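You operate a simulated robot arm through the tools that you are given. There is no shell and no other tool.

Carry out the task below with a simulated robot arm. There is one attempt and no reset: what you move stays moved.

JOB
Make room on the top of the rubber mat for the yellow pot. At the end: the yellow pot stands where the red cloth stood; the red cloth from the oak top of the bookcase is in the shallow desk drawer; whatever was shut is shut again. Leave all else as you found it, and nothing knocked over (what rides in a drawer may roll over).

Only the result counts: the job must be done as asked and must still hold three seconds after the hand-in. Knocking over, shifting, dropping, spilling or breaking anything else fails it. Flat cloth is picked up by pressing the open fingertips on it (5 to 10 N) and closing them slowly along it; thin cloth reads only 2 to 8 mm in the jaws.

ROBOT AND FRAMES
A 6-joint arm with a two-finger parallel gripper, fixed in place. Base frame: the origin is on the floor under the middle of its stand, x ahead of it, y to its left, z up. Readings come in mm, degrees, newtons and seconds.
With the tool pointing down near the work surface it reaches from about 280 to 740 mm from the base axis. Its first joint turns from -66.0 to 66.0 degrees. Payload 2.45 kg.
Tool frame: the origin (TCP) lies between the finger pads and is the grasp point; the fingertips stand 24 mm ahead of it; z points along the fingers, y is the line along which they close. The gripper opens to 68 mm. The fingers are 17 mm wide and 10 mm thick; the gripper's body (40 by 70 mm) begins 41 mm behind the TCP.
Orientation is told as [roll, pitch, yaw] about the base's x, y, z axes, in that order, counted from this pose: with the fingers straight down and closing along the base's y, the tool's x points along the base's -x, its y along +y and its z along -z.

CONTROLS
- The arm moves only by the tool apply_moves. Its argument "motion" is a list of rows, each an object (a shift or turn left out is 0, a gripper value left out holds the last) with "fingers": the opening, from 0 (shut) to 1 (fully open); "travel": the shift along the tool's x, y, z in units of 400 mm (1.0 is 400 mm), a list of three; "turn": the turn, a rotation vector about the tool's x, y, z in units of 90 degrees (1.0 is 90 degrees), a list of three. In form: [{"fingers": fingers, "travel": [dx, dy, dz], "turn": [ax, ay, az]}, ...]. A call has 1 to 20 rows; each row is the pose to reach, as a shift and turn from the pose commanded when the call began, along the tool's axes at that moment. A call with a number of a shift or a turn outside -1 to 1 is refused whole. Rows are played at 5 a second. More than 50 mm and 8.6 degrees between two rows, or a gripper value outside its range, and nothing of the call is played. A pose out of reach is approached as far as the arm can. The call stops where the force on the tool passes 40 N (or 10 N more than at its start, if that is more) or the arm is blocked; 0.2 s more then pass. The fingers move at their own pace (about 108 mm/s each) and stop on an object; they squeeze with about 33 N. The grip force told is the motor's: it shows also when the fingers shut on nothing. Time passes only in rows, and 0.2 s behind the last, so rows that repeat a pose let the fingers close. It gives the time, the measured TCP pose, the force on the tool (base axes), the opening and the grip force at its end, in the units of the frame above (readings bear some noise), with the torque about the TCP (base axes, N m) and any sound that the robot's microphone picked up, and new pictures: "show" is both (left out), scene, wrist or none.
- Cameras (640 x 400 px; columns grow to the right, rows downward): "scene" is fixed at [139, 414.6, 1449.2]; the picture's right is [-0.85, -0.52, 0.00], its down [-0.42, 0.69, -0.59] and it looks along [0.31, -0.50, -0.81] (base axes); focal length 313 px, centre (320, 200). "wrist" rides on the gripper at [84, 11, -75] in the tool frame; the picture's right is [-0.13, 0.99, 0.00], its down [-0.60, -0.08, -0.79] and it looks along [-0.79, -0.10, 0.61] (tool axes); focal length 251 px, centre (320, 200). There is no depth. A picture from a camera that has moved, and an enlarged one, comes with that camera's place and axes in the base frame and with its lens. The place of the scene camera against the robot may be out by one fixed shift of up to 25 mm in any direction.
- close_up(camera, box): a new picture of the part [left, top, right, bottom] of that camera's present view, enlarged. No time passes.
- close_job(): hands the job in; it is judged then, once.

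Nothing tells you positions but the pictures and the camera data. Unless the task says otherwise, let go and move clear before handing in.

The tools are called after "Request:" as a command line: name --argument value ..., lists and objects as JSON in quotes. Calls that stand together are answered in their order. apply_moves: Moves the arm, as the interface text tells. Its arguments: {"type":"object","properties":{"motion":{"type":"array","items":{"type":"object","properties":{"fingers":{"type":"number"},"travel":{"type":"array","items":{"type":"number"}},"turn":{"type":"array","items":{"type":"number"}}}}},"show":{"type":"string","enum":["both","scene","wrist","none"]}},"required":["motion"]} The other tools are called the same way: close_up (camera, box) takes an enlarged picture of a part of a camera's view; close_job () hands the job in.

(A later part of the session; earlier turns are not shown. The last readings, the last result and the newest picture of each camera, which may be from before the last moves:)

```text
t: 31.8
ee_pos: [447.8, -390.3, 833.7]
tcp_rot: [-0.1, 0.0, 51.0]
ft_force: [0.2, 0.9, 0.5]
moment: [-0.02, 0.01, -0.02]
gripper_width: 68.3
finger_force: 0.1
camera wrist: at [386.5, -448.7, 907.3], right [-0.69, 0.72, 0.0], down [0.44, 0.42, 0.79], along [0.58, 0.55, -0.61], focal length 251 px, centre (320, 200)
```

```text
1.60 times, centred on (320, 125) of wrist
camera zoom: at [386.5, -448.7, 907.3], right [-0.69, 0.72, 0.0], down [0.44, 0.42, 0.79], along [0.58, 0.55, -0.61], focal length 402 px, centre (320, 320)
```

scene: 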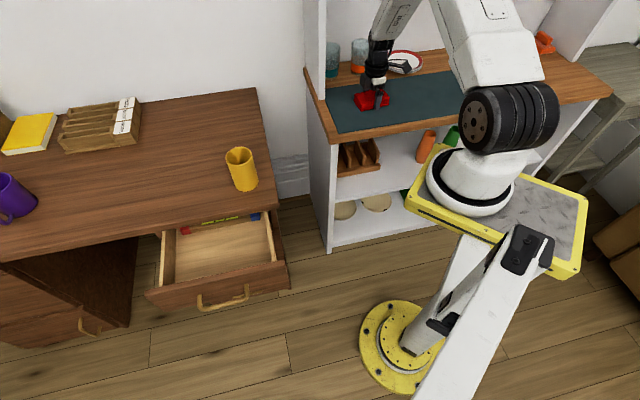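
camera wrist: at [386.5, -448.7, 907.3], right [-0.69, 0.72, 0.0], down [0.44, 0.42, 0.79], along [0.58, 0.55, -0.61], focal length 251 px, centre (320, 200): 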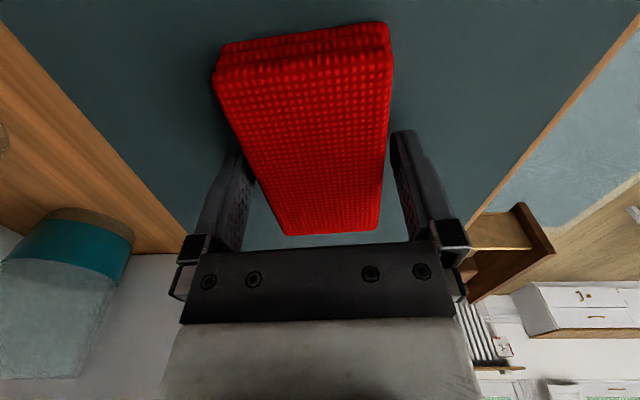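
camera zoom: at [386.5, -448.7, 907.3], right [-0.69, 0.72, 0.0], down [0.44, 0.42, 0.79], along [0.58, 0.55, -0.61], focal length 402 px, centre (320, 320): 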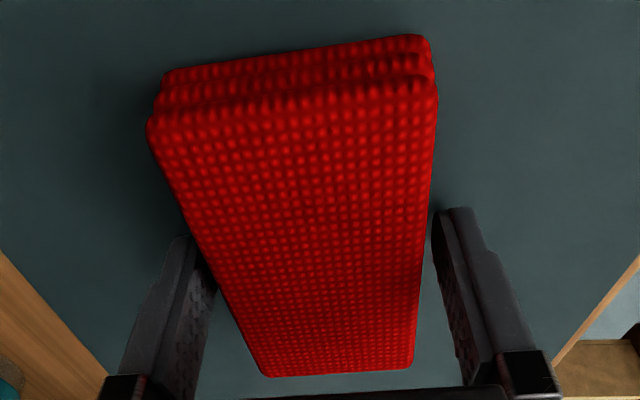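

The fingers now reach nearly to the mat. I'll close fully, hold, and lift only a few millimetres to test the hold.

Request:
apply_moves --motion '[{"fingers": 0.92, "travel": [0, 0, 0]}, {"fingers": 0.86, "travel": [0, 0, 0]}, {"fingers": 0.8, "travel": [0, 0, 0]}, {"fingers": 0.7, "travel": [0, 0, 0]}, {"fingers": 0.5, "travel": [0, 0, 0]}, {"fingers": 0.2, "travel": [0, 0, 0]}, {"fingers": 0, "travel": [0, 0, 0]}, {"fingers": 0, "travel": [0, 0, 0]}]'

```text
t: 33.6
ee_pos: [448.2, -390.3, 833.4]
tcp_rot: [0.0, 0.0, 51.0]
ft_force: [0.1, 0.3, 1.5]
moment: [0.02, 0.04, 0.02]
gripper_width: 61.2
finger_force: 32.7
camera wrist: at [386.5, -448.6, 907.4], right [-0.69, 0.72, 0.0], down [0.44, 0.42, 0.79], along [0.58, 0.55, -0.61], focal length 251 px, centre (320, 200)
```

scene: 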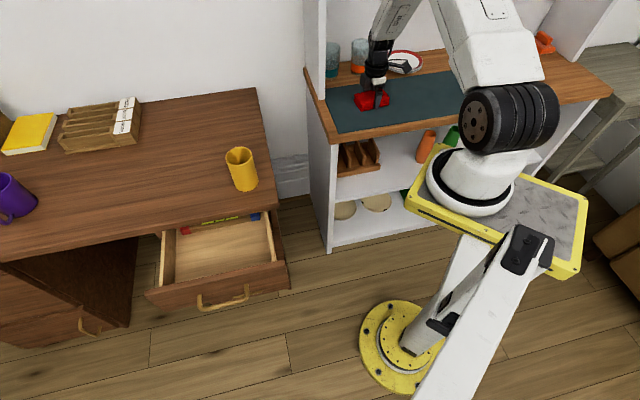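
wrist: 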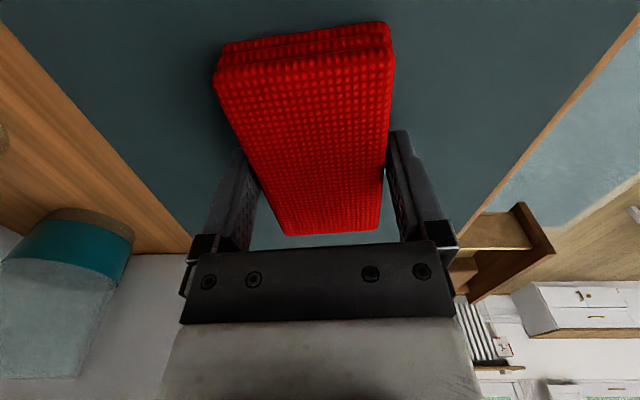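

Same 61.2 mm at 33 N, so the stack is firm. I'll lift in 1 mm steps and read the force.

Request:
apply_moves --motion '[{"fingers": 0, "travel": [0, 0, -0.0025]}, {"travel": [0, 0, -0.005]}, {"travel": [0, 0, -0.0075]}, {"travel": [0, 0, -0.01]}, {"travel": [0, 0, -0.0125]}, {"travel": [0, 0, -0.015]}, {"travel": [0, 0, -0.015]}]'

```text
t: 35.2
ee_pos: [447.6, -388.9, 838.5]
tcp_rot: [0.0, 0.0, 51.0]
ft_force: [0.6, 0.5, -1.0]
moment: [-0.01, 0.03, 0.04]
gripper_width: 61.0
finger_force: 33.2
camera wrist: at [386.5, -448.1, 913.1], right [-0.69, 0.72, 0.0], down [0.44, 0.42, 0.79], along [0.58, 0.55, -0.61], focal length 251 px, centre (320, 200)
```

scene: 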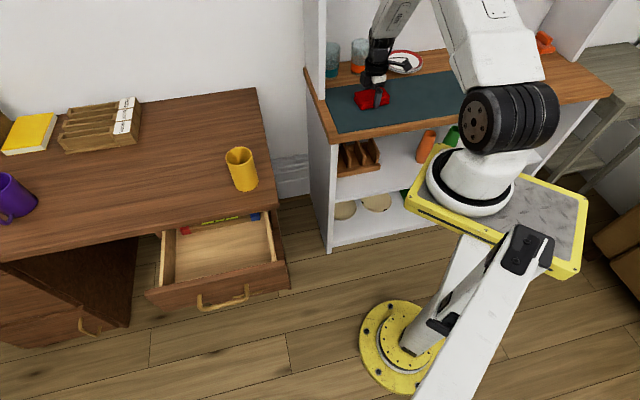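
wrist: 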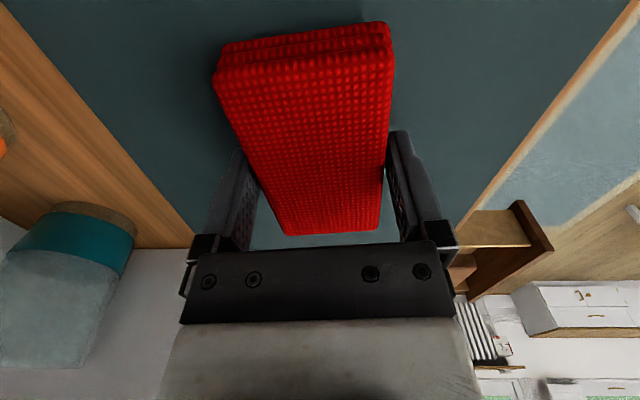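

This time the cloth moves with the jaws: same relative position in the wrist view, width still 61. I'll keep lifting gently.

Request:
apply_moves --motion '[{"fingers": 0, "travel": [0, 0, -0.005]}, {"travel": [0, 0, -0.012]}, {"travel": [0, 0, -0.02]}, {"travel": [0, 0, -0.03]}, {"travel": [0, 0, -0.042]}, {"travel": [0, 0, -0.055]}, {"travel": [0, 0, -0.07]}, {"travel": [0, 0, -0.085]}, {"travel": [0, 0, -0.1]}, {"travel": [0, 0, -0.1]}]'

```text
t: 37.4
ee_pos: [447.7, -390.9, 878.4]
tcp_rot: [0.0, 0.0, 50.9]
ft_force: [0.0, 0.5, -0.8]
moment: [-0.01, 0.0, 0.01]
gripper_width: 61.3
finger_force: 33.1
camera wrist: at [386.2, -448.3, 952.7], right [-0.69, 0.72, 0.0], down [0.44, 0.42, 0.79], along [0.58, 0.55, -0.61], focal length 251 px, centre (320, 200)
```

scene: 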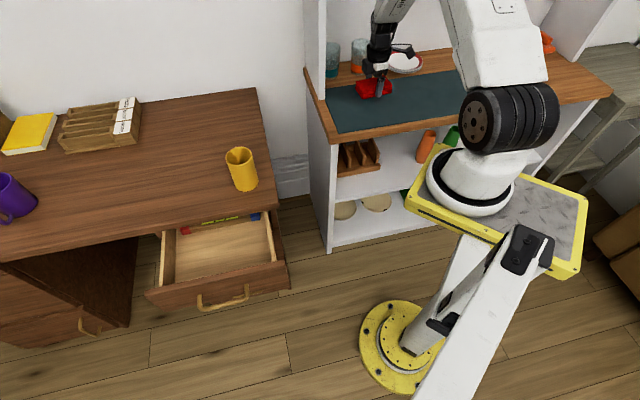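
wrist: 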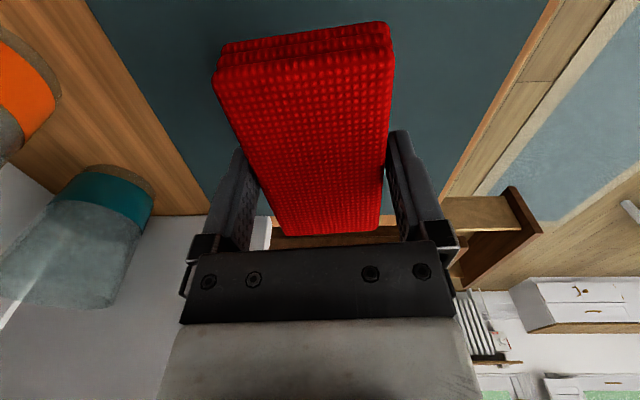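

The cloth is securely up. I'll raise it clear and carry it halfway toward the open drawer.

Request:
apply_moves --motion '[{"fingers": 0, "travel": [0, 0, -0.03]}, {"travel": [0, 0, -0.08]}, {"travel": [0, 0, -0.14]}, {"travel": [0, 0, -0.19]}, {"travel": [-0.0426, 0.0212, -0.204]}, {"travel": [-0.1135, 0.0566, -0.204]}, {"travel": [-0.1987, 0.0991, -0.204]}, {"travel": [-0.2838, 0.1416, -0.204]}, {"travel": [-0.3689, 0.1841, -0.204]}, {"travel": [-0.4541, 0.2266, -0.204]}, {"travel": [-0.5392, 0.269, -0.204]}, {"travel": [-0.6173, 0.308, -0.204]}, {"travel": [-0.674, 0.3363, -0.204]}, {"travel": [-0.7095, 0.354, -0.204]}, {"travel": [-0.7095, 0.354, -0.204]}]'

```text
t: 40.6
ee_pos: [516.5, -79.3, 959.8]
tcp_rot: [0.0, 0.0, 51.0]
ft_force: [-0.3, 0.7, -0.4]
moment: [0.02, -0.02, 0.03]
gripper_width: 61.1
finger_force: 33.1
camera wrist: at [454.7, -138.1, 1034.1], right [-0.69, 0.72, 0.0], down [0.44, 0.42, 0.79], along [0.58, 0.55, -0.61], focal length 251 px, centre (320, 200)
```

scene: 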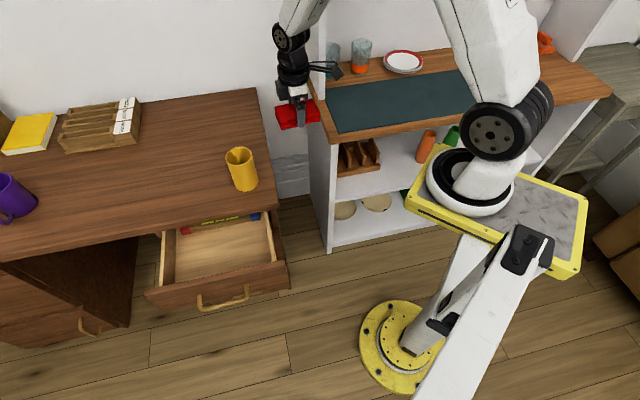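
wrist: 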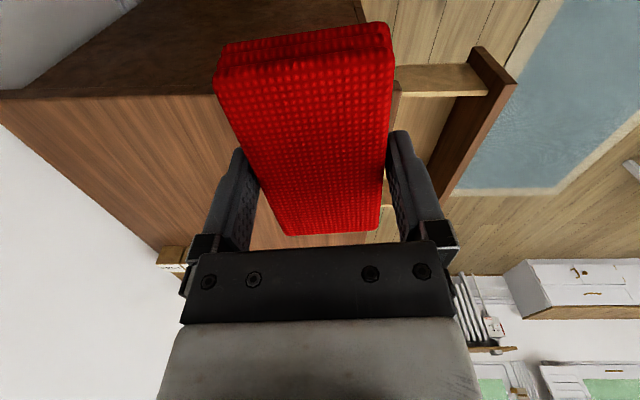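

Still held at 61 mm. I'll carry on to a hover above the open drawer, turning so the cloth lies square to it.

Request:
apply_moves --motion '[{"fingers": 0, "travel": [-0.0425, 0.0224, 0.0], "turn": [0, 0, 0.004]}, {"travel": [-0.1132, 0.0598, 0.01], "turn": [0, 0, 0.0107]}, {"travel": [-0.1981, 0.1047, 0.02], "turn": [0, 0, 0.0187]}, {"travel": [-0.283, 0.1496, 0.03], "turn": [0, 0, 0.0267]}, {"travel": [-0.368, 0.1945, 0.05], "turn": [0, 0, 0.0347]}, {"travel": [-0.4529, 0.2394, 0.07], "turn": [0, 0, 0.0427]}, {"travel": [-0.5378, 0.2842, 0.095], "turn": [0, 0, 0.0507]}, {"travel": [-0.6156, 0.3254, 0.12], "turn": [0, 0, 0.058]}, {"travel": [-0.6722, 0.3553, 0.14], "turn": [0, 0, 0.0634]}, {"travel": [-0.7076, 0.374, 0.15], "turn": [0, 0, 0.0667]}, {"travel": [-0.7076, 0.374, 0.15], "turn": [0, 0, 0.0667]}]'

```text
t: 43.0
ee_pos: [578.2, 233.7, 900.2]
tcp_rot: [0.1, 0.0, 45.0]
ft_force: [0.8, 0.2, -1.1]
moment: [0.04, 0.01, -0.02]
gripper_width: 61.0
finger_force: 33.6
camera wrist: at [510.9, 182.7, 974.1], right [-0.61, 0.79, 0.0], down [0.48, 0.37, 0.79], along [0.63, 0.48, -0.61], focal length 251 px, centre (320, 200)
```

scene: 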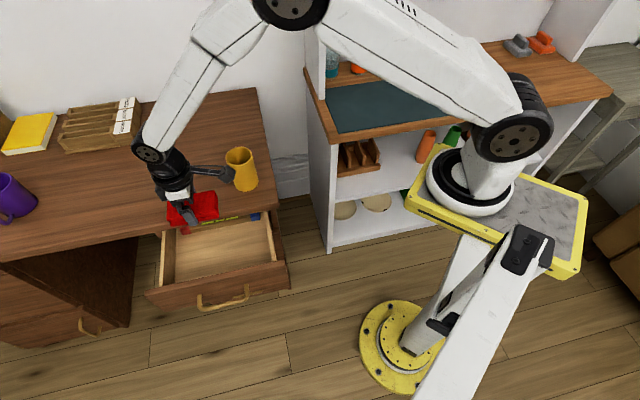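
wrist: 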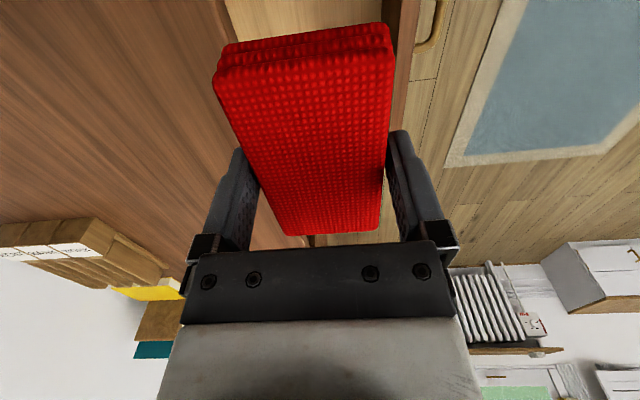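

I'll zoom in to check the clearances to the desk edge and drawer front before lowering.

Request:
close_up --camera "wrist" --box '[180, 0, 460, 160]'

Request:
close_up --camera "scene" --box '[130, 140, 300, 320]'

```text
2.29 times, centred on (320, 80) of wrist
camera zoom: at [510.9, 182.7, 974.1], right [-0.61, 0.79, 0.0], down [0.48, 0.37, 0.79], along [0.63, 0.48, -0.61], focal length 575 px, centre (320, 474)
```

zoom: 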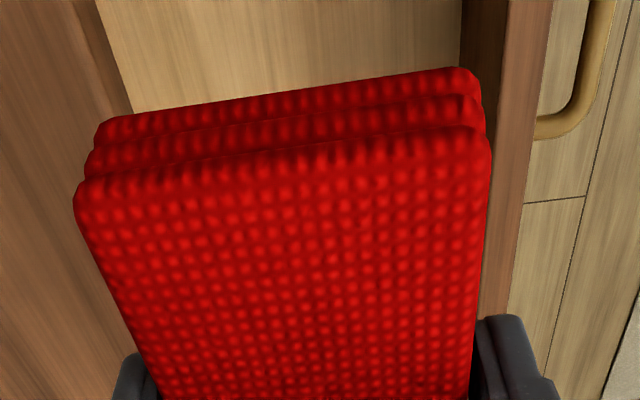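

```text
2.22 times, centred on (215, 230) of scene
camera zoom: at [139.0, 414.6, 1449.2], right [-0.85, -0.52, 0.0], down [-0.42, 0.69, -0.59], along [0.31, -0.5, -0.81], focal length 695 px, centre (553, 133)
```

zoom: 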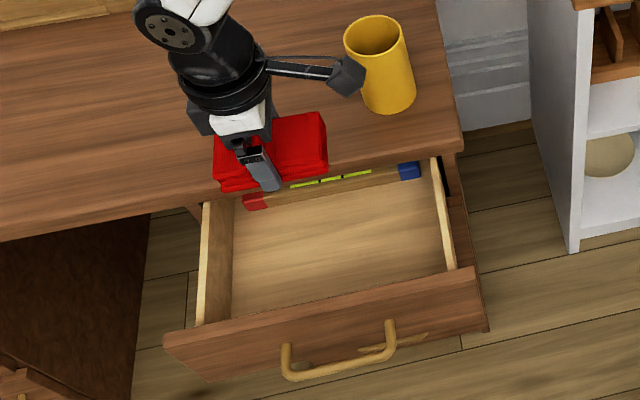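

Clearances look good: the drawer's front panel ends at d≈169 and the desk edge is at about 312, with the cloth centred near 243. I'll lower most of the way now.

Request:
apply_moves --motion '[{"fingers": 0, "travel": [0, 0, 0.05]}, {"travel": [0, 0, 0.13]}, {"travel": [0, 0, 0.22]}, {"travel": [0, 0, 0.31]}, {"travel": [0, 0, 0.4]}, {"travel": [0, 0, 0.48]}, {"travel": [0, 0, 0.545]}, {"travel": [0, 0, 0.5875]}, {"travel": [0, 0, 0.5875]}]'

```text
t: 45.0
ee_pos: [578.9, 233.5, 664.3]
tcp_rot: [0.0, 0.0, 45.0]
ft_force: [0.0, 0.1, -0.7]
moment: [-0.06, -0.03, 0.0]
gripper_width: 61.3
finger_force: 32.8
camera wrist: at [511.9, 182.0, 739.0], right [-0.61, 0.79, 0.0], down [0.48, 0.37, 0.79], along [0.63, 0.48, -0.61], focal length 251 px, centre (320, 200)
```

scene: 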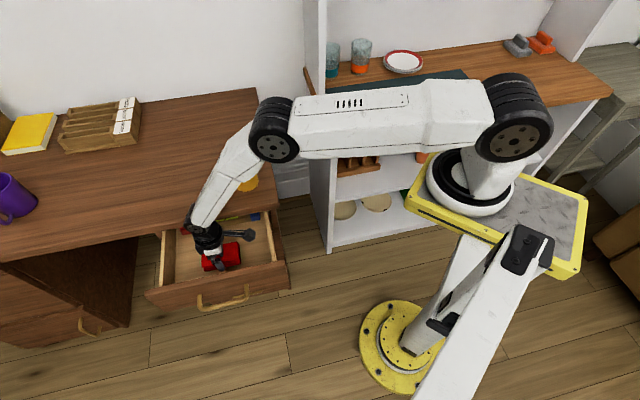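
wrist: 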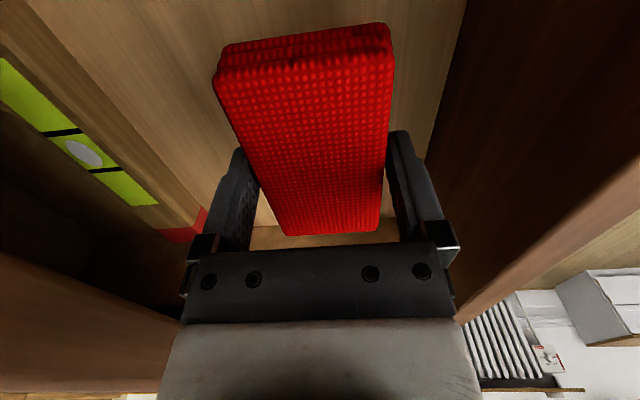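

The cloth is inside the drawer's outline with clear space all round; a spirit level lies at the back. I'll lower further in small steps, watching the force for the drawer floor.

Request:
apply_moves --motion '[{"fingers": 0, "travel": [0, 0, 0.015]}, {"travel": [0, 0, 0.03]}, {"travel": [0, 0, 0.045]}, {"travel": [0, 0, 0.06]}, {"travel": [0, 0, 0.06]}]'

```text
t: 46.2
ee_pos: [578.9, 234.1, 642.0]
tcp_rot: [0.0, 0.0, 45.0]
ft_force: [-0.5, -0.3, -0.4]
moment: [-0.01, 0.0, 0.04]
gripper_width: 61.1
finger_force: 33.0
camera wrist: at [511.6, 181.8, 715.8], right [-0.61, 0.79, 0.0], down [0.48, 0.37, 0.79], along [0.63, 0.48, -0.61], focal length 251 px, centre (320, 200)
```

scene: 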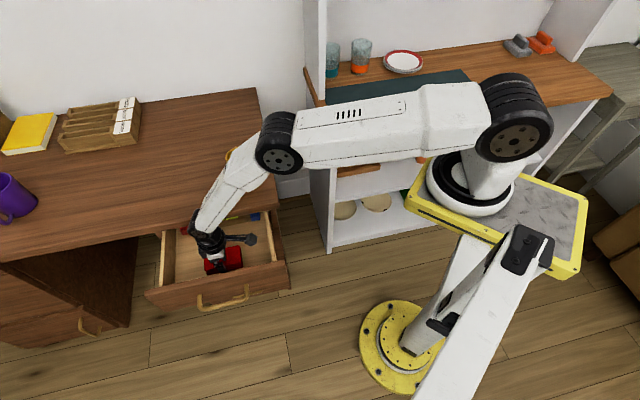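
wrist: 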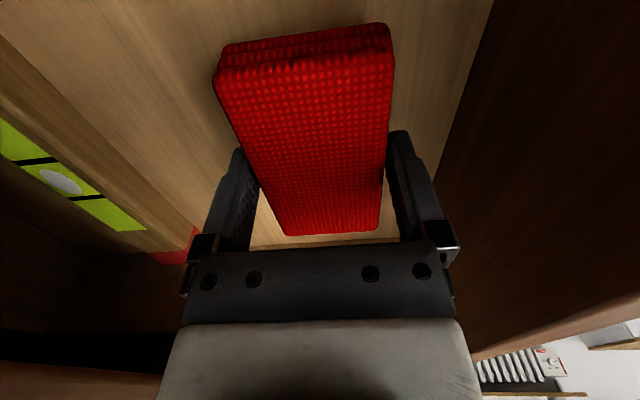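

Request:
apply_moves --motion '[{"fingers": 0, "travel": [0, 0, 0.005]}, {"travel": [0, 0, 0.01]}, {"travel": [0, 0, 0.015]}, {"travel": [0, 0, 0.02]}, {"travel": [0, 0, 0.02]}]' --show "wrist"

Request:
close_up --camera "scene" --box '[140, 190, 300, 310]'

```text
t: 47.4
ee_pos: [579.5, 233.5, 632.5]
tcp_rot: [-0.1, 0.0, 45.0]
ft_force: [-0.1, 0.1, -0.7]
moment: [0.02, -0.04, 0.01]
gripper_width: 61.2
finger_force: 33.8
camera wrist: at [511.7, 182.3, 707.7], right [-0.61, 0.79, 0.0], down [0.48, 0.37, 0.79], along [0.63, 0.48, -0.61], focal length 251 px, centre (320, 200)
```

wrist: 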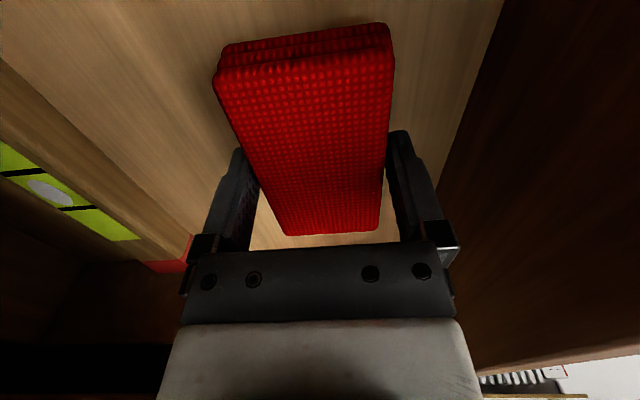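

```text
3.33 times, centred on (220, 250) of scene
camera zoom: at [139.0, 414.6, 1449.2], right [-0.85, -0.52, 0.0], down [-0.42, 0.69, -0.59], along [0.31, -0.5, -0.81], focal length 1042 px, centre (653, 33)
```

zoom: 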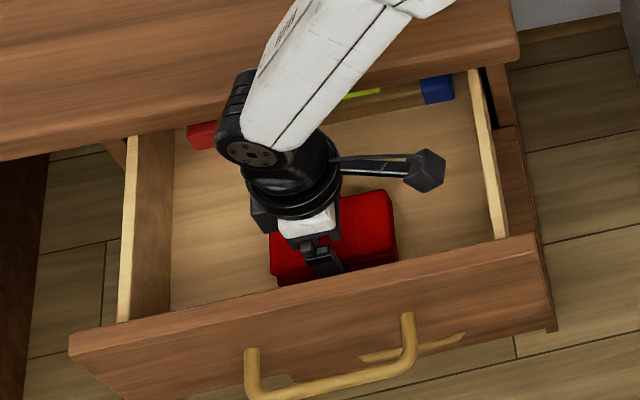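

No contact yet and the wrist is clear of the desk edge. I'll continue down in small steps.

Request:
apply_moves --motion '[{"fingers": 0, "travel": [0, 0, 0.005]}, {"travel": [0, 0, 0.01]}, {"travel": [0, 0, 0.015]}, {"travel": [0, 0, 0.02]}, {"travel": [0, 0, 0.02]}]' --show "wrist"

```text
t: 48.6
ee_pos: [579.0, 234.9, 625.3]
tcp_rot: [0.0, 0.0, 45.0]
ft_force: [-0.1, -0.8, -0.9]
moment: [0.01, 0.02, 0.02]
gripper_width: 61.2
finger_force: 32.9
camera wrist: at [511.9, 182.4, 699.5], right [-0.61, 0.79, 0.0], down [0.48, 0.37, 0.79], along [0.63, 0.48, -0.61], focal length 251 px, centre (320, 200)
```

wrist: 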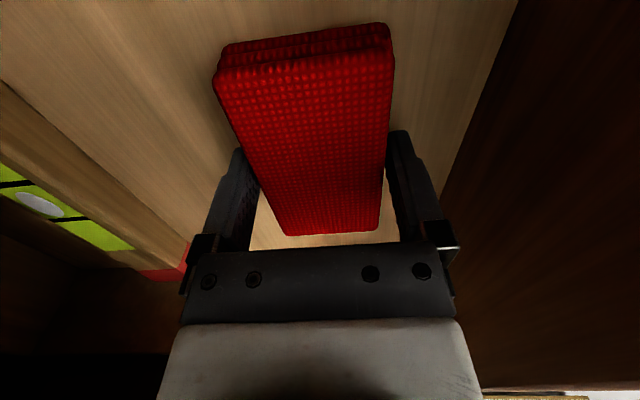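

Request:
apply_moves --motion '[{"fingers": 0, "travel": [0, 0, 0.004]}, {"travel": [0, 0, 0.008]}, {"travel": [0, 0, 0.012]}, {"travel": [0, 0, 0.016]}, {"travel": [0, 0, 0.016]}]' --show "wrist"

```text
t: 49.4
ee_pos: [580.8, 233.7, 622.9]
tcp_rot: [-0.2, 0.1, 45.0]
ft_force: [-0.4, -0.1, 5.7]
moment: [0.06, 0.12, 0.04]
gripper_width: 61.2
finger_force: 32.6
stopped in row 3: the force on the tool passed its limit at 45 N (the readings are from after the stop); the commanded pose is now the measured one
camera wrist: at [513.7, 182.4, 698.3], right [-0.61, 0.79, 0.0], down [0.48, 0.37, 0.79], along [0.63, 0.48, -0.61], focal length 251 px, centre (320, 200)
```

wrist: 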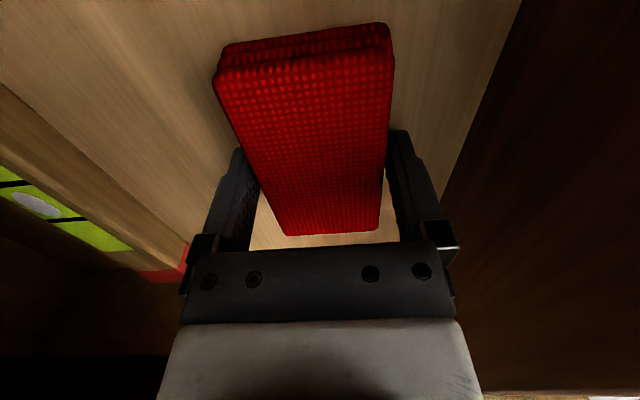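

The cloth touched the drawer floor and now rests on it with light force. I'll open the jaws and rise slowly, straight up.

Request:
apply_moves --motion '[{"fingers": 0.95, "travel": [0, 0, 0]}, {"fingers": 1, "travel": [0, 0, 0]}, {"fingers": 1, "travel": [0, 0, 0]}, {"travel": [0, 0, -0.02]}, {"travel": [0, 0, -0.06]}, {"travel": [0, 0, -0.12]}, {"travel": [0, 0, -0.2]}, {"travel": [0, 0, -0.3]}, {"travel": [0, 0, -0.4]}, {"travel": [0, 0, -0.4]}]'

```text
t: 51.6
ee_pos: [580.5, 233.2, 782.1]
tcp_rot: [0.0, 0.2, 45.0]
ft_force: [0.8, -0.6, 0.1]
moment: [-0.01, 0.01, 0.02]
gripper_width: 68.0
finger_force: 0.0
camera wrist: at [512.8, 183.1, 857.6], right [-0.61, 0.79, 0.0], down [0.48, 0.37, 0.79], along [0.63, 0.48, -0.61], focal length 251 px, centre (320, 200)
```

scene: 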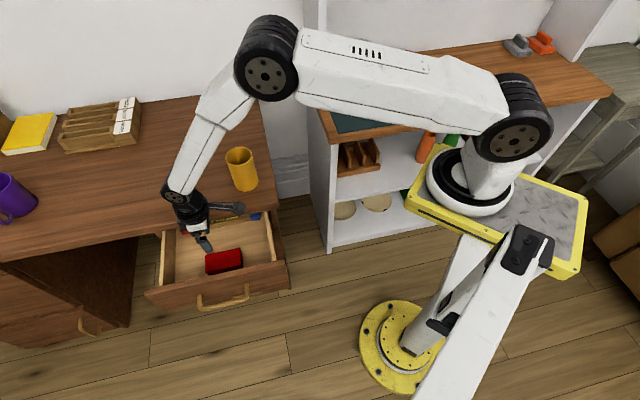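
wrist: 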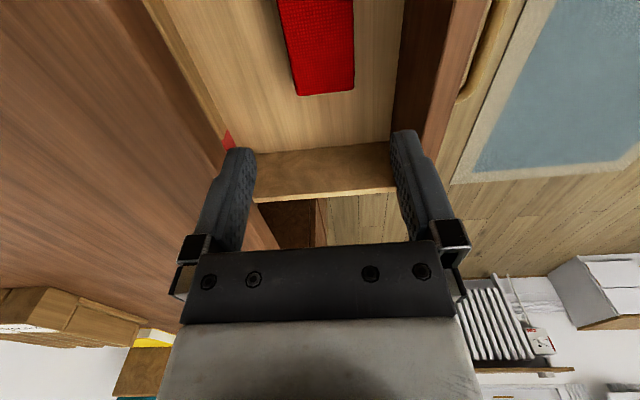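

The cloth lies flat inside the drawer. To close it, I'll re-grip the handle the same way I opened it, first swinging the tool to the 45° tilt in front of the drawer.

Request:
apply_moves --motion '[{"fingers": 1, "travel": [0.0048, 0.058, -0.01], "turn": [0.0625, 0, 0]}, {"travel": [0.0096, 0.116, -0.015], "turn": [0.125, 0, 0]}, {"travel": [0.0144, 0.174, -0.015], "turn": [0.1875, 0, 0]}, {"travel": [0.0193, 0.232, -0.01], "turn": [0.25, 0, 0]}, {"fingers": 0.44, "travel": [0.0241, 0.29, -0.005], "turn": [0.3125, 0, 0]}, {"travel": [0.0289, 0.348, 0.0], "turn": [0.375, 0, 0]}, {"travel": [0.0337, 0.406, 0.015], "turn": [0.4375, 0, 0]}, {"travel": [0.0385, 0.464, 0.03], "turn": [0.5, 0, 0]}, {"travel": [0.0385, 0.464, 0.03], "turn": [0.5, 0, 0]}]'

```text
t: 53.6
ee_pos: [437.9, 354.6, 772.2]
tcp_rot: [-45.0, 0.1, 45.0]
ft_force: [0.0, 0.5, 0.3]
moment: [-0.03, 0.0, 0.01]
gripper_width: 29.9
finger_force: 0.0
camera wrist: at [335.4, 338.4, 816.3], right [-0.4, 0.59, -0.7], down [0.07, 0.79, 0.61], along [0.91, 0.2, -0.36], focal length 251 px, centre (320, 200)
```

scene: 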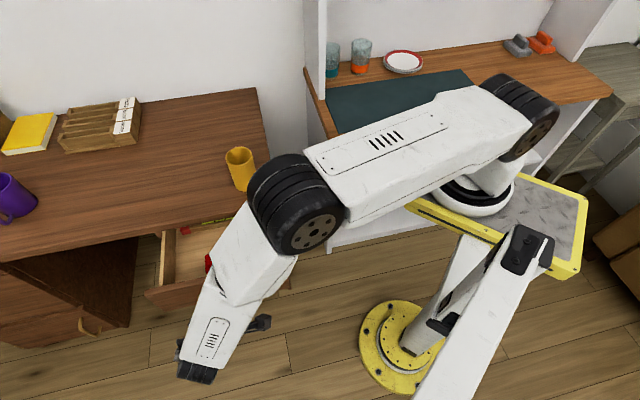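
wrist: 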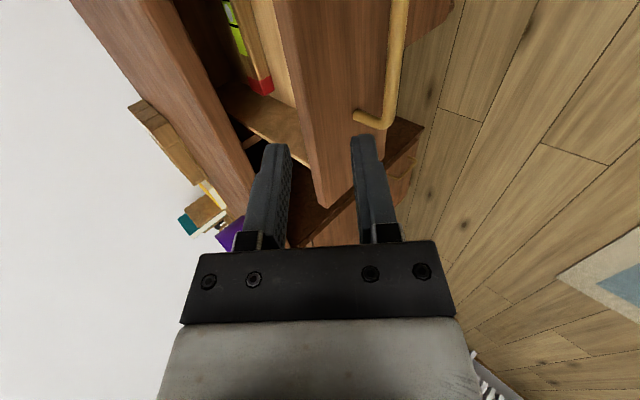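

Request:
apply_moves --motion '[{"fingers": 0.44, "travel": [0, 0.0486, 0.0586]}, {"travel": [0, 0.0971, 0.1171]}, {"travel": [0, 0.1457, 0.1757]}, {"travel": [0, 0.1457, 0.1757]}]'

```text
t: 54.6
ee_pos: [443.4, 347.6, 679.4]
tcp_rot: [-45.2, 0.1, 45.0]
ft_force: [0.5, 0.9, -0.2]
moment: [-0.01, -0.01, 0.02]
gripper_width: 30.0
finger_force: 0.0
camera wrist: at [341.3, 332.0, 724.7], right [-0.4, 0.59, -0.7], down [0.07, 0.79, 0.62], along [0.91, 0.2, -0.36], focal length 251 px, centre (320, 200)
```

scene: 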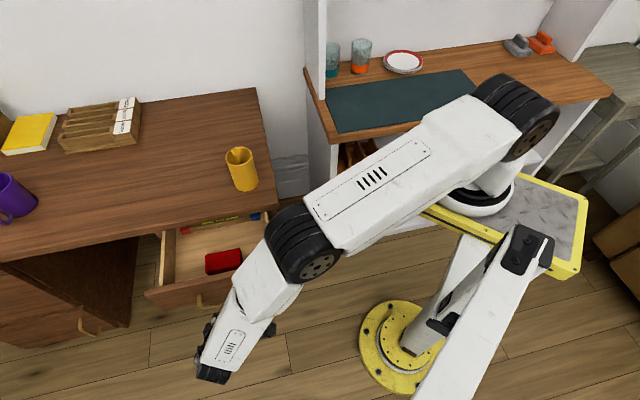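
wrist: 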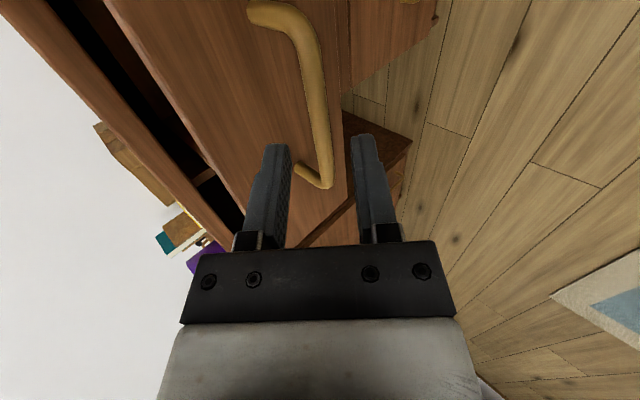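

The bar is again framed between the fingers. I'll move in and grip.

Request:
apply_moves --motion '[{"fingers": 0.44, "travel": [0, -0.001, 0.05]}, {"travel": [0, -0.002, 0.1]}, {"travel": [0, -0.003, 0.146]}, {"travel": [0, -0.003, 0.146]}, {"fingers": 0, "travel": [0, -0.003, 0.146]}, {"fingers": 0, "travel": [0, -0.003, 0.146]}, {"fingers": 0, "travel": [0, -0.003, 0.146]}]' --show "wrist"

```text
t: 56.2
ee_pos: [474.0, 317.6, 640.2]
tcp_rot: [-44.9, 0.1, 45.0]
ft_force: [1.9, -0.4, 0.9]
moment: [-0.12, 0.08, -0.17]
gripper_width: 11.9
finger_force: 32.7
camera wrist: at [371.3, 302.1, 684.7], right [-0.4, 0.59, -0.7], down [0.07, 0.79, 0.62], along [0.91, 0.2, -0.36], focal length 251 px, centre (320, 200)
```

wrist: 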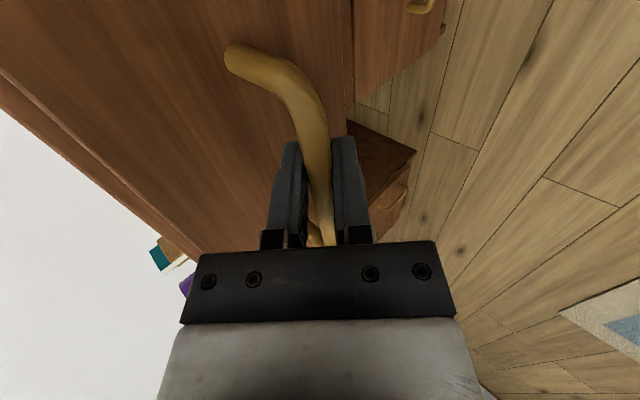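

Gripped with almost no side load. I'll push the drawer straight back in, slowing toward the end.

Request:
apply_moves --motion '[{"fingers": 0, "travel": [0, -0.0141, 0.0141]}, {"travel": [0, -0.0442, 0.0442]}, {"travel": [0, -0.0796, 0.0796]}, {"travel": [0, -0.1149, 0.1149]}, {"travel": [0, -0.1503, 0.1503]}, {"travel": [0, -0.1856, 0.1856]}, {"travel": [0, -0.221, 0.221]}, {"travel": [0, -0.2564, 0.2564]}, {"travel": [0, -0.2829, 0.2829]}, {"travel": [0, -0.3006, 0.3006]}, {"travel": [0, -0.3112, 0.3112]}, {"travel": [0, -0.3165, 0.3165]}, {"travel": [0, -0.32, 0.32]}, {"travel": [0, -0.32, 0.32]}]'

```text
t: 59.2
ee_pos: [600.4, 192.6, 639.8]
tcp_rot: [-44.8, -0.1, 45.2]
ft_force: [-22.2, 17.9, 10.0]
moment: [0.1, 0.01, -0.08]
gripper_width: 11.8
finger_force: 33.0
camera wrist: at [498.2, 175.3, 684.0], right [-0.41, 0.59, -0.7], down [0.07, 0.78, 0.62], along [0.91, 0.2, -0.36], focal length 251 px, centre (320, 200)
```

scene: 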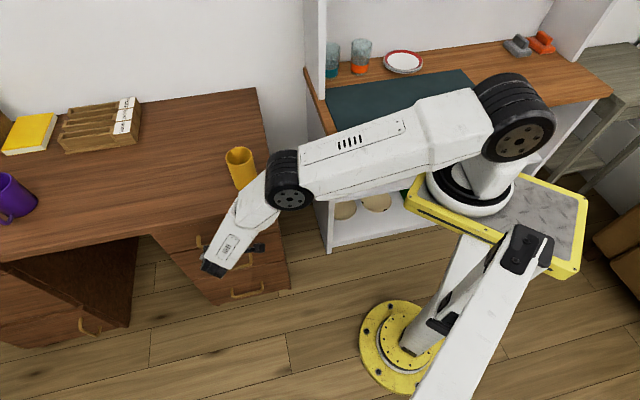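
wrist: 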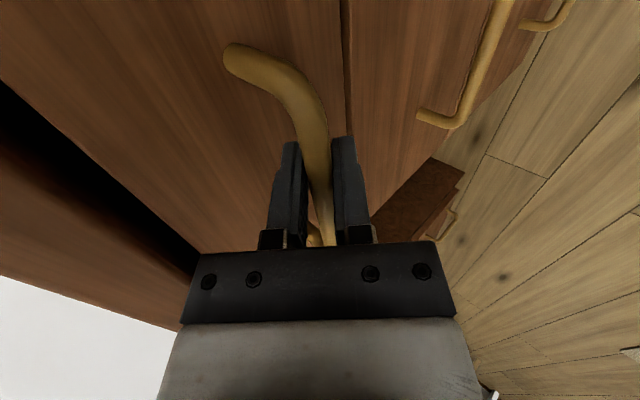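

The push ended firmly against the stop (28 N along the slide) at the original handle position. I'll ease off, release and back away along the fingers.

Request:
apply_moves --motion '[{"fingers": 0, "travel": [0, 0.003, -0.003]}, {"fingers": 0.2, "travel": [0, 0.003, -0.003]}, {"fingers": 0.44, "travel": [0, 0.003, -0.003]}, {"fingers": 0.44, "travel": [0, 0.003, -0.003]}, {"travel": [0, 0.003, -0.05]}, {"travel": [0, 0.003, -0.12]}, {"travel": [0, 0.003, -0.2]}, {"travel": [0, 0.003, -0.3]}, {"travel": [0, 0.003, -0.38]}, {"travel": [0, 0.003, -0.38]}]'

```text
t: 61.4
ee_pos: [524.9, 269.0, 744.9]
tcp_rot: [-45.0, 0.1, 44.9]
ft_force: [0.4, -0.1, -0.4]
moment: [0.01, -0.04, 0.0]
gripper_width: 29.7
finger_force: 0.0
camera wrist: at [422.5, 251.5, 790.8], right [-0.4, 0.59, -0.7], down [0.07, 0.79, 0.62], along [0.91, 0.2, -0.36], focal length 251 px, centre (320, 200)
```

scene: 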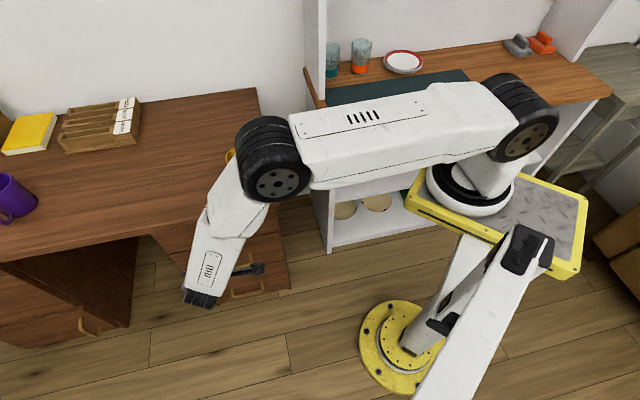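
wrist: 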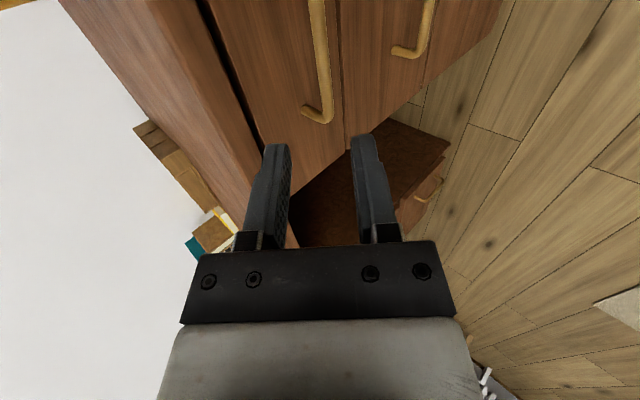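

Released and clear. I'll rise back to a vertical tool, then check the drawer and view the pot.

Request:
apply_moves --motion '[{"fingers": 0.44, "travel": [0.0252, -0.0553, -0.0353], "turn": [-0.0625, 0, 0]}, {"travel": [0.0503, -0.1106, -0.0706], "turn": [-0.125, 0, 0]}, {"travel": [0.0755, -0.1659, -0.1059], "turn": [-0.1875, 0, 0]}, {"travel": [0.1006, -0.2213, -0.1411], "turn": [-0.25, 0, 0]}, {"travel": [0.1258, -0.2766, -0.1764], "turn": [-0.3125, 0, 0]}, {"travel": [0.151, -0.3319, -0.2117], "turn": [-0.375, 0, 0]}, {"travel": [0.1761, -0.3872, -0.247], "turn": [-0.4375, 0, 0]}, {"travel": [0.2013, -0.4425, -0.2823], "turn": [-0.5, 0, 0]}, {"travel": [0.2013, -0.4425, -0.2823], "turn": [-0.5, 0, 0]}]'

```text
t: 63.4
ee_pos: [500.6, 178.5, 951.0]
tcp_rot: [0.0, 0.1, 45.0]
ft_force: [0.1, -0.2, 0.9]
moment: [-0.03, 0.04, -0.04]
gripper_width: 29.7
finger_force: 0.1
camera wrist: at [432.7, 126.9, 1025.1], right [-0.61, 0.79, 0.0], down [0.48, 0.37, 0.79], along [0.63, 0.48, -0.61], focal length 251 px, centre (320, 200)
```

scene: 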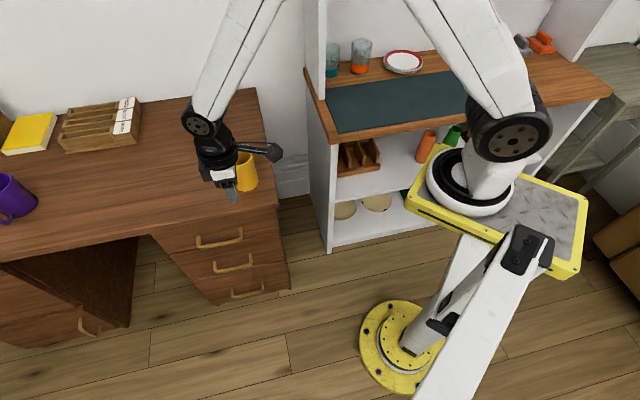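
wrist: 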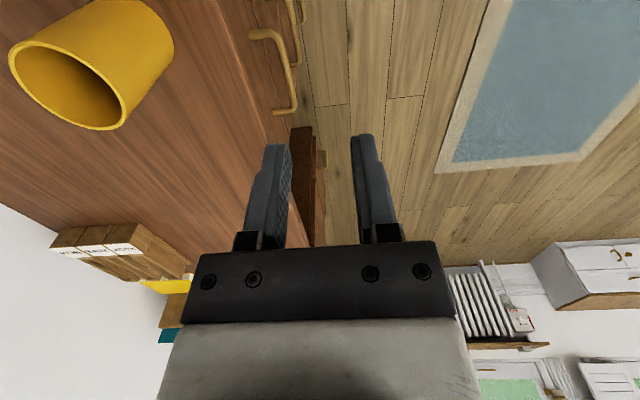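

Request:
close_up --camera "scene" --box '[150, 130, 310, 310]'

Request:
close_up --camera "wrist" --box '[0, 0, 300, 200]'

```text
2.22 times, centred on (230, 220) of scene
camera zoom: at [139.0, 414.6, 1449.2], right [-0.85, -0.52, 0.0], down [-0.42, 0.69, -0.59], along [0.31, -0.5, -0.81], focal length 695 px, centre (520, 156)
```

zoom: 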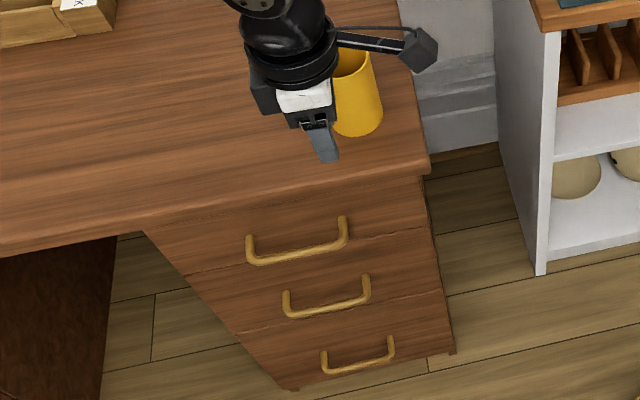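

```text
2.00 times, centred on (150, 100) of wrist
camera zoom: at [432.7, 126.9, 1025.1], right [-0.61, 0.79, 0.0], down [0.48, 0.37, 0.79], along [0.63, 0.48, -0.61], focal length 503 px, centre (660, 400)
```

zoom: 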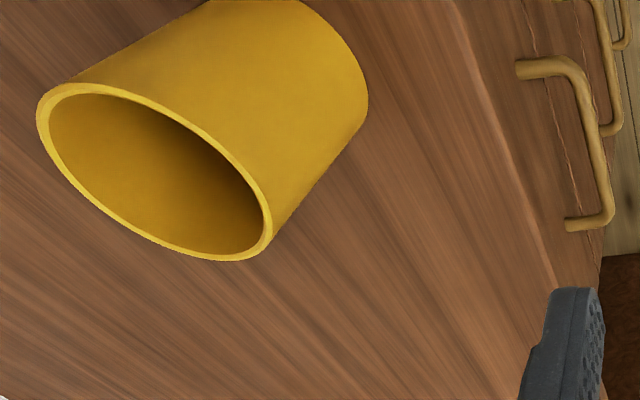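

The drawer looks identical to the start, fully closed. Now for the yellow pot: a hollow cup whose rim is about as wide as the jaws. I'll move to view it head-on for stereo.

Request:
apply_moves --motion '[{"fingers": 1, "travel": [0.0286, -0.0384, 0], "turn": [0, 0, 0.0714]}, {"travel": [0.0571, -0.0767, 0], "turn": [0, 0, 0.1429]}, {"travel": [0.0857, -0.1151, 0], "turn": [0, 0, 0.2143]}, {"travel": [0.1143, -0.1534, 0], "turn": [0, 0, 0.2857]}, {"travel": [0.1429, -0.1918, 0], "turn": [0, 0, 0.3571]}, {"travel": [0.1714, -0.2301, 0], "turn": [0, 0, 0.4286]}, {"travel": [0.2, -0.2685, 0], "turn": [0, 0, 0.5]}, {"travel": [0.2, -0.2685, 0], "turn": [0, 0, 0.5]}]'

Request:
close_up --camera "wrist" --box '[220, 0, 420, 140]'

```text
t: 65.2
ee_pos: [519.5, 46.2, 952.7]
tcp_rot: [-0.1, 0.0, -0.1]
ft_force: [0.5, 0.3, 0.1]
moment: [0.0, -0.04, 0.0]
gripper_width: 68.2
finger_force: 0.0
camera wrist: at [435.9, 57.1, 1026.1], right [0.13, 0.99, 0.0], down [0.6, -0.08, 0.79], along [0.79, -0.1, -0.61], focal length 251 px, centre (320, 200)
```

scene: 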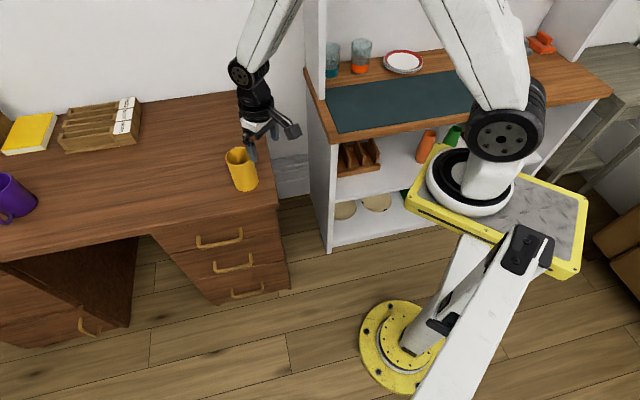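
wrist: 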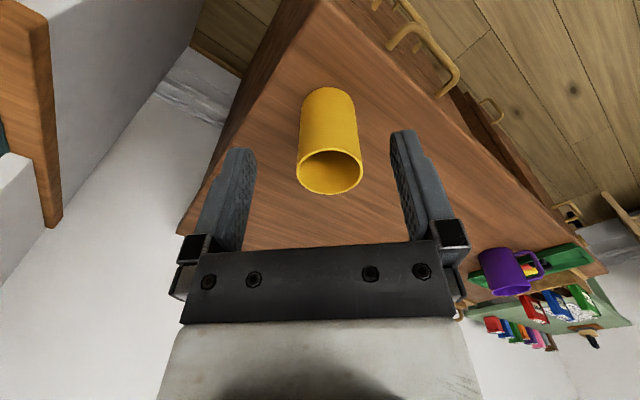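

```text
2.86 times, centred on (320, 70) of wrist
camera zoom: at [435.9, 57.1, 1026.1], right [0.13, 0.99, 0.0], down [0.6, -0.08, 0.79], along [0.79, -0.1, -0.61], focal length 718 px, centre (320, 571)
```

zoom: 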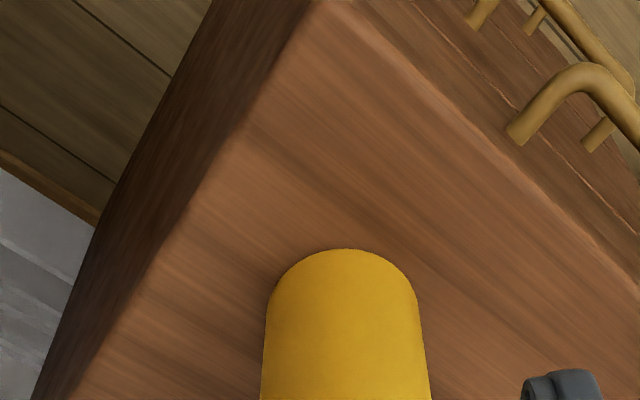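

Request:
close_up --camera "wrist" --box '[260, 70, 400, 210]'

```text
2.86 times, centred on (330, 140) of wrist
camera zoom: at [435.9, 57.1, 1026.1], right [0.13, 0.99, 0.0], down [0.6, -0.08, 0.79], along [0.79, -0.1, -0.61], focal length 718 px, centre (291, 371)
```

zoom: 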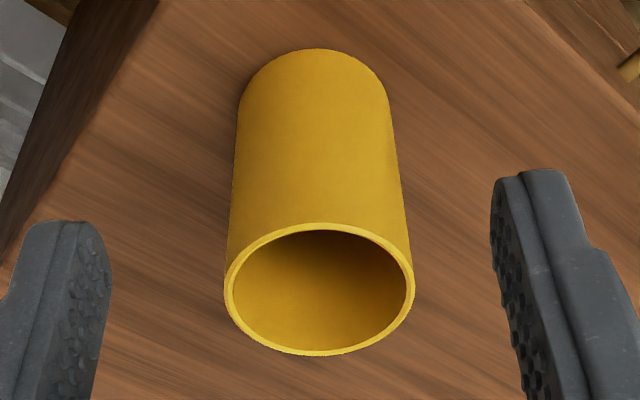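

The pot is about 70 mm across, too wide for the jaws, with its centre near (626, 43), the rim at z≈843 and the base at 740. I'll grip it by the rim wall on its -y side, one finger inside and one outside, and hover above that point first.

Request:
apply_moves --motion '[{"fingers": 0.59, "travel": [-0.0665, -0.0224, 0.02]}, {"travel": [-0.133, -0.0448, 0.05]}, {"travel": [-0.1995, -0.0671, 0.09]}, {"travel": [-0.266, -0.0895, 0.132]}, {"travel": [-0.266, -0.0895, 0.132]}]'

Request:
close_up --camera "wrist" --box '[220, 0, 480, 200]'

Request:
close_up --camera "scene" --box '[190, 100, 310, 220]'

```text
t: 66.4
ee_pos: [627.8, 9.6, 899.0]
tcp_rot: [0.0, -0.1, 0.1]
ft_force: [0.1, 0.7, 0.5]
moment: [0.01, 0.0, -0.02]
gripper_width: 40.0
finger_force: 0.0
camera wrist: at [543.2, 21.3, 973.5], right [0.13, 0.99, 0.0], down [0.6, -0.08, 0.79], along [0.79, -0.1, -0.61], focal length 251 px, centre (320, 200)
```

scene: 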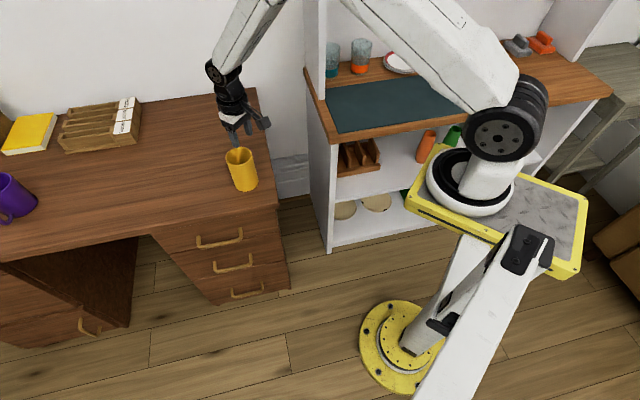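
wrist: 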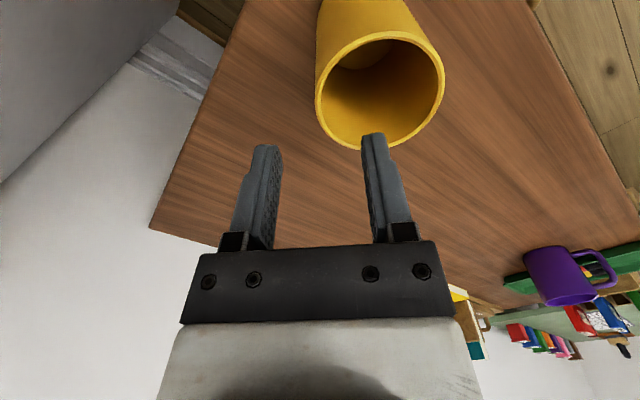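

```text
2.00 times, centred on (350, 100) of wrist
camera zoom: at [543.2, 21.3, 973.5], right [0.13, 0.99, 0.0], down [0.6, -0.08, 0.79], along [0.79, -0.1, -0.61], focal length 503 px, centre (260, 400)
```

zoom: 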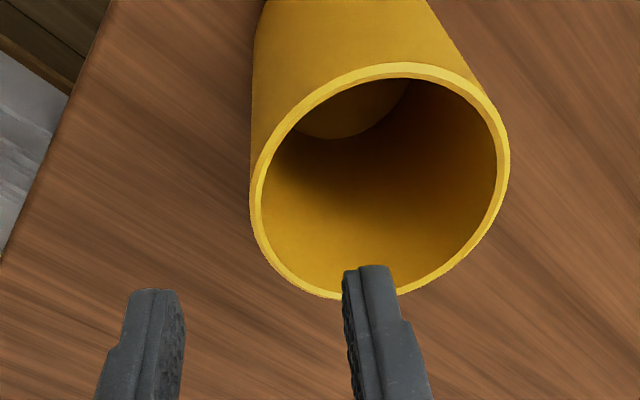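

```text
3.33 times, centred on (250, 160) of scene
camera zoom: at [139.0, 414.6, 1449.2], right [-0.85, -0.52, 0.0], down [-0.42, 0.69, -0.59], along [0.31, -0.5, -0.81], focal length 1042 px, centre (553, 333)
```

zoom: 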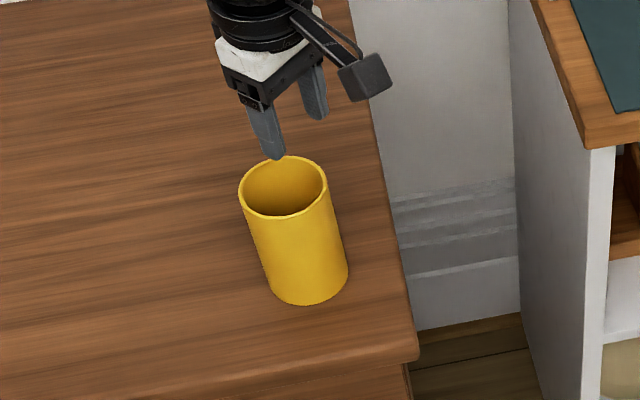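

The stereo fit agrees: centre (625.5, 43.5), outer radius about 35. The rim wall lies midway between the fingers, so I'll descend so they straddle it.

Request:
apply_moves --motion '[{"fingers": 0.59, "travel": [0.005, 0.001, 0.05]}, {"travel": [0.005, 0.001, 0.1]}, {"travel": [0.005, 0.001, 0.13]}, {"travel": [0.005, 0.001, 0.1525]}, {"travel": [0.005, 0.001, 0.1525]}]'

Request:
close_up --camera "wrist" --box '[220, 0, 480, 260]'

Request:
close_up --camera "scene" --box '[190, 100, 310, 220]'

```text
t: 67.6
ee_pos: [624.4, 10.7, 838.4]
tcp_rot: [-0.2, 0.0, -0.1]
ft_force: [0.6, -0.6, -0.5]
moment: [0.02, 0.03, -0.02]
gripper_width: 40.1
finger_force: 0.1
camera wrist: at [540.6, 21.8, 912.1], right [0.13, 0.99, 0.0], down [0.6, -0.08, 0.79], along [0.79, -0.1, -0.61], focal length 251 px, centre (320, 200)
```

scene: 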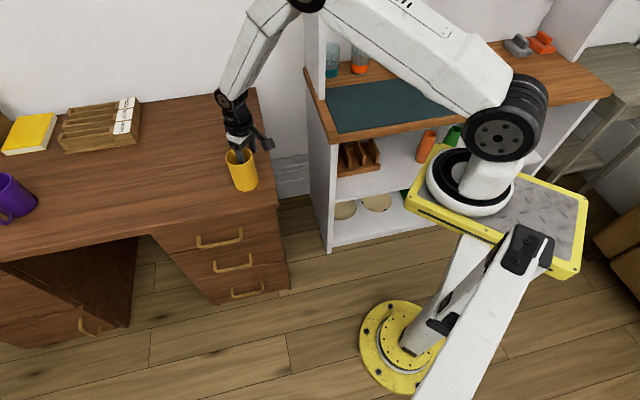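
wrist: 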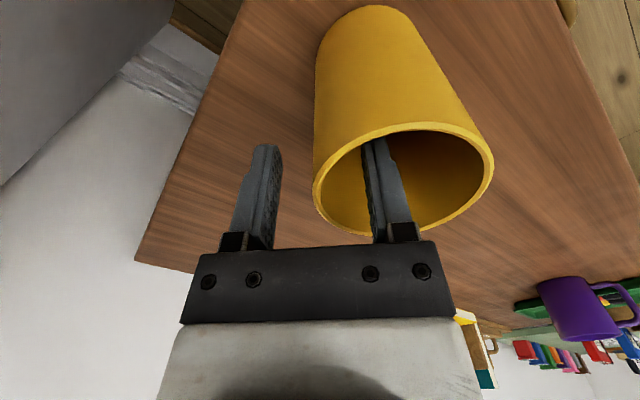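

```text
1.54 times, centred on (350, 130) of wrist
camera zoom: at [540.6, 21.8, 912.1], right [0.13, 0.99, 0.0], down [0.6, -0.08, 0.79], along [0.79, -0.1, -0.61], focal length 387 px, centre (274, 308)
```

zoom: 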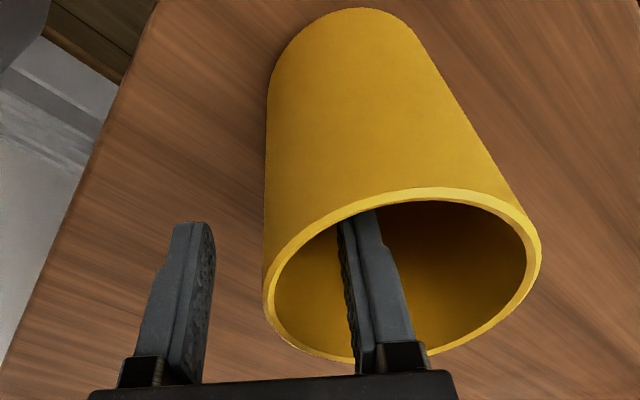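

```text
3.33 times, centred on (250, 160) of scene
camera zoom: at [139.0, 414.6, 1449.2], right [-0.85, -0.52, 0.0], down [-0.42, 0.69, -0.59], along [0.31, -0.5, -0.81], focal length 1042 px, centre (553, 333)
```

zoom: 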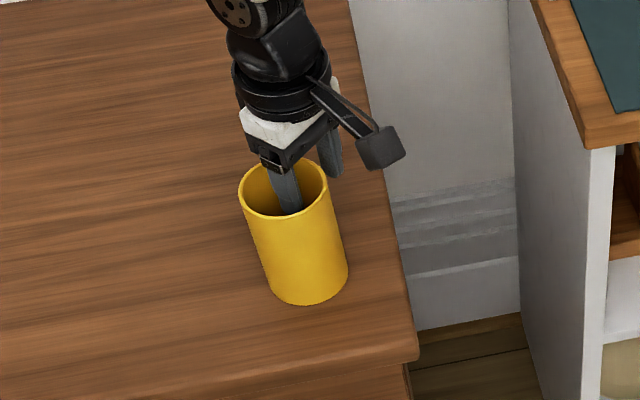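

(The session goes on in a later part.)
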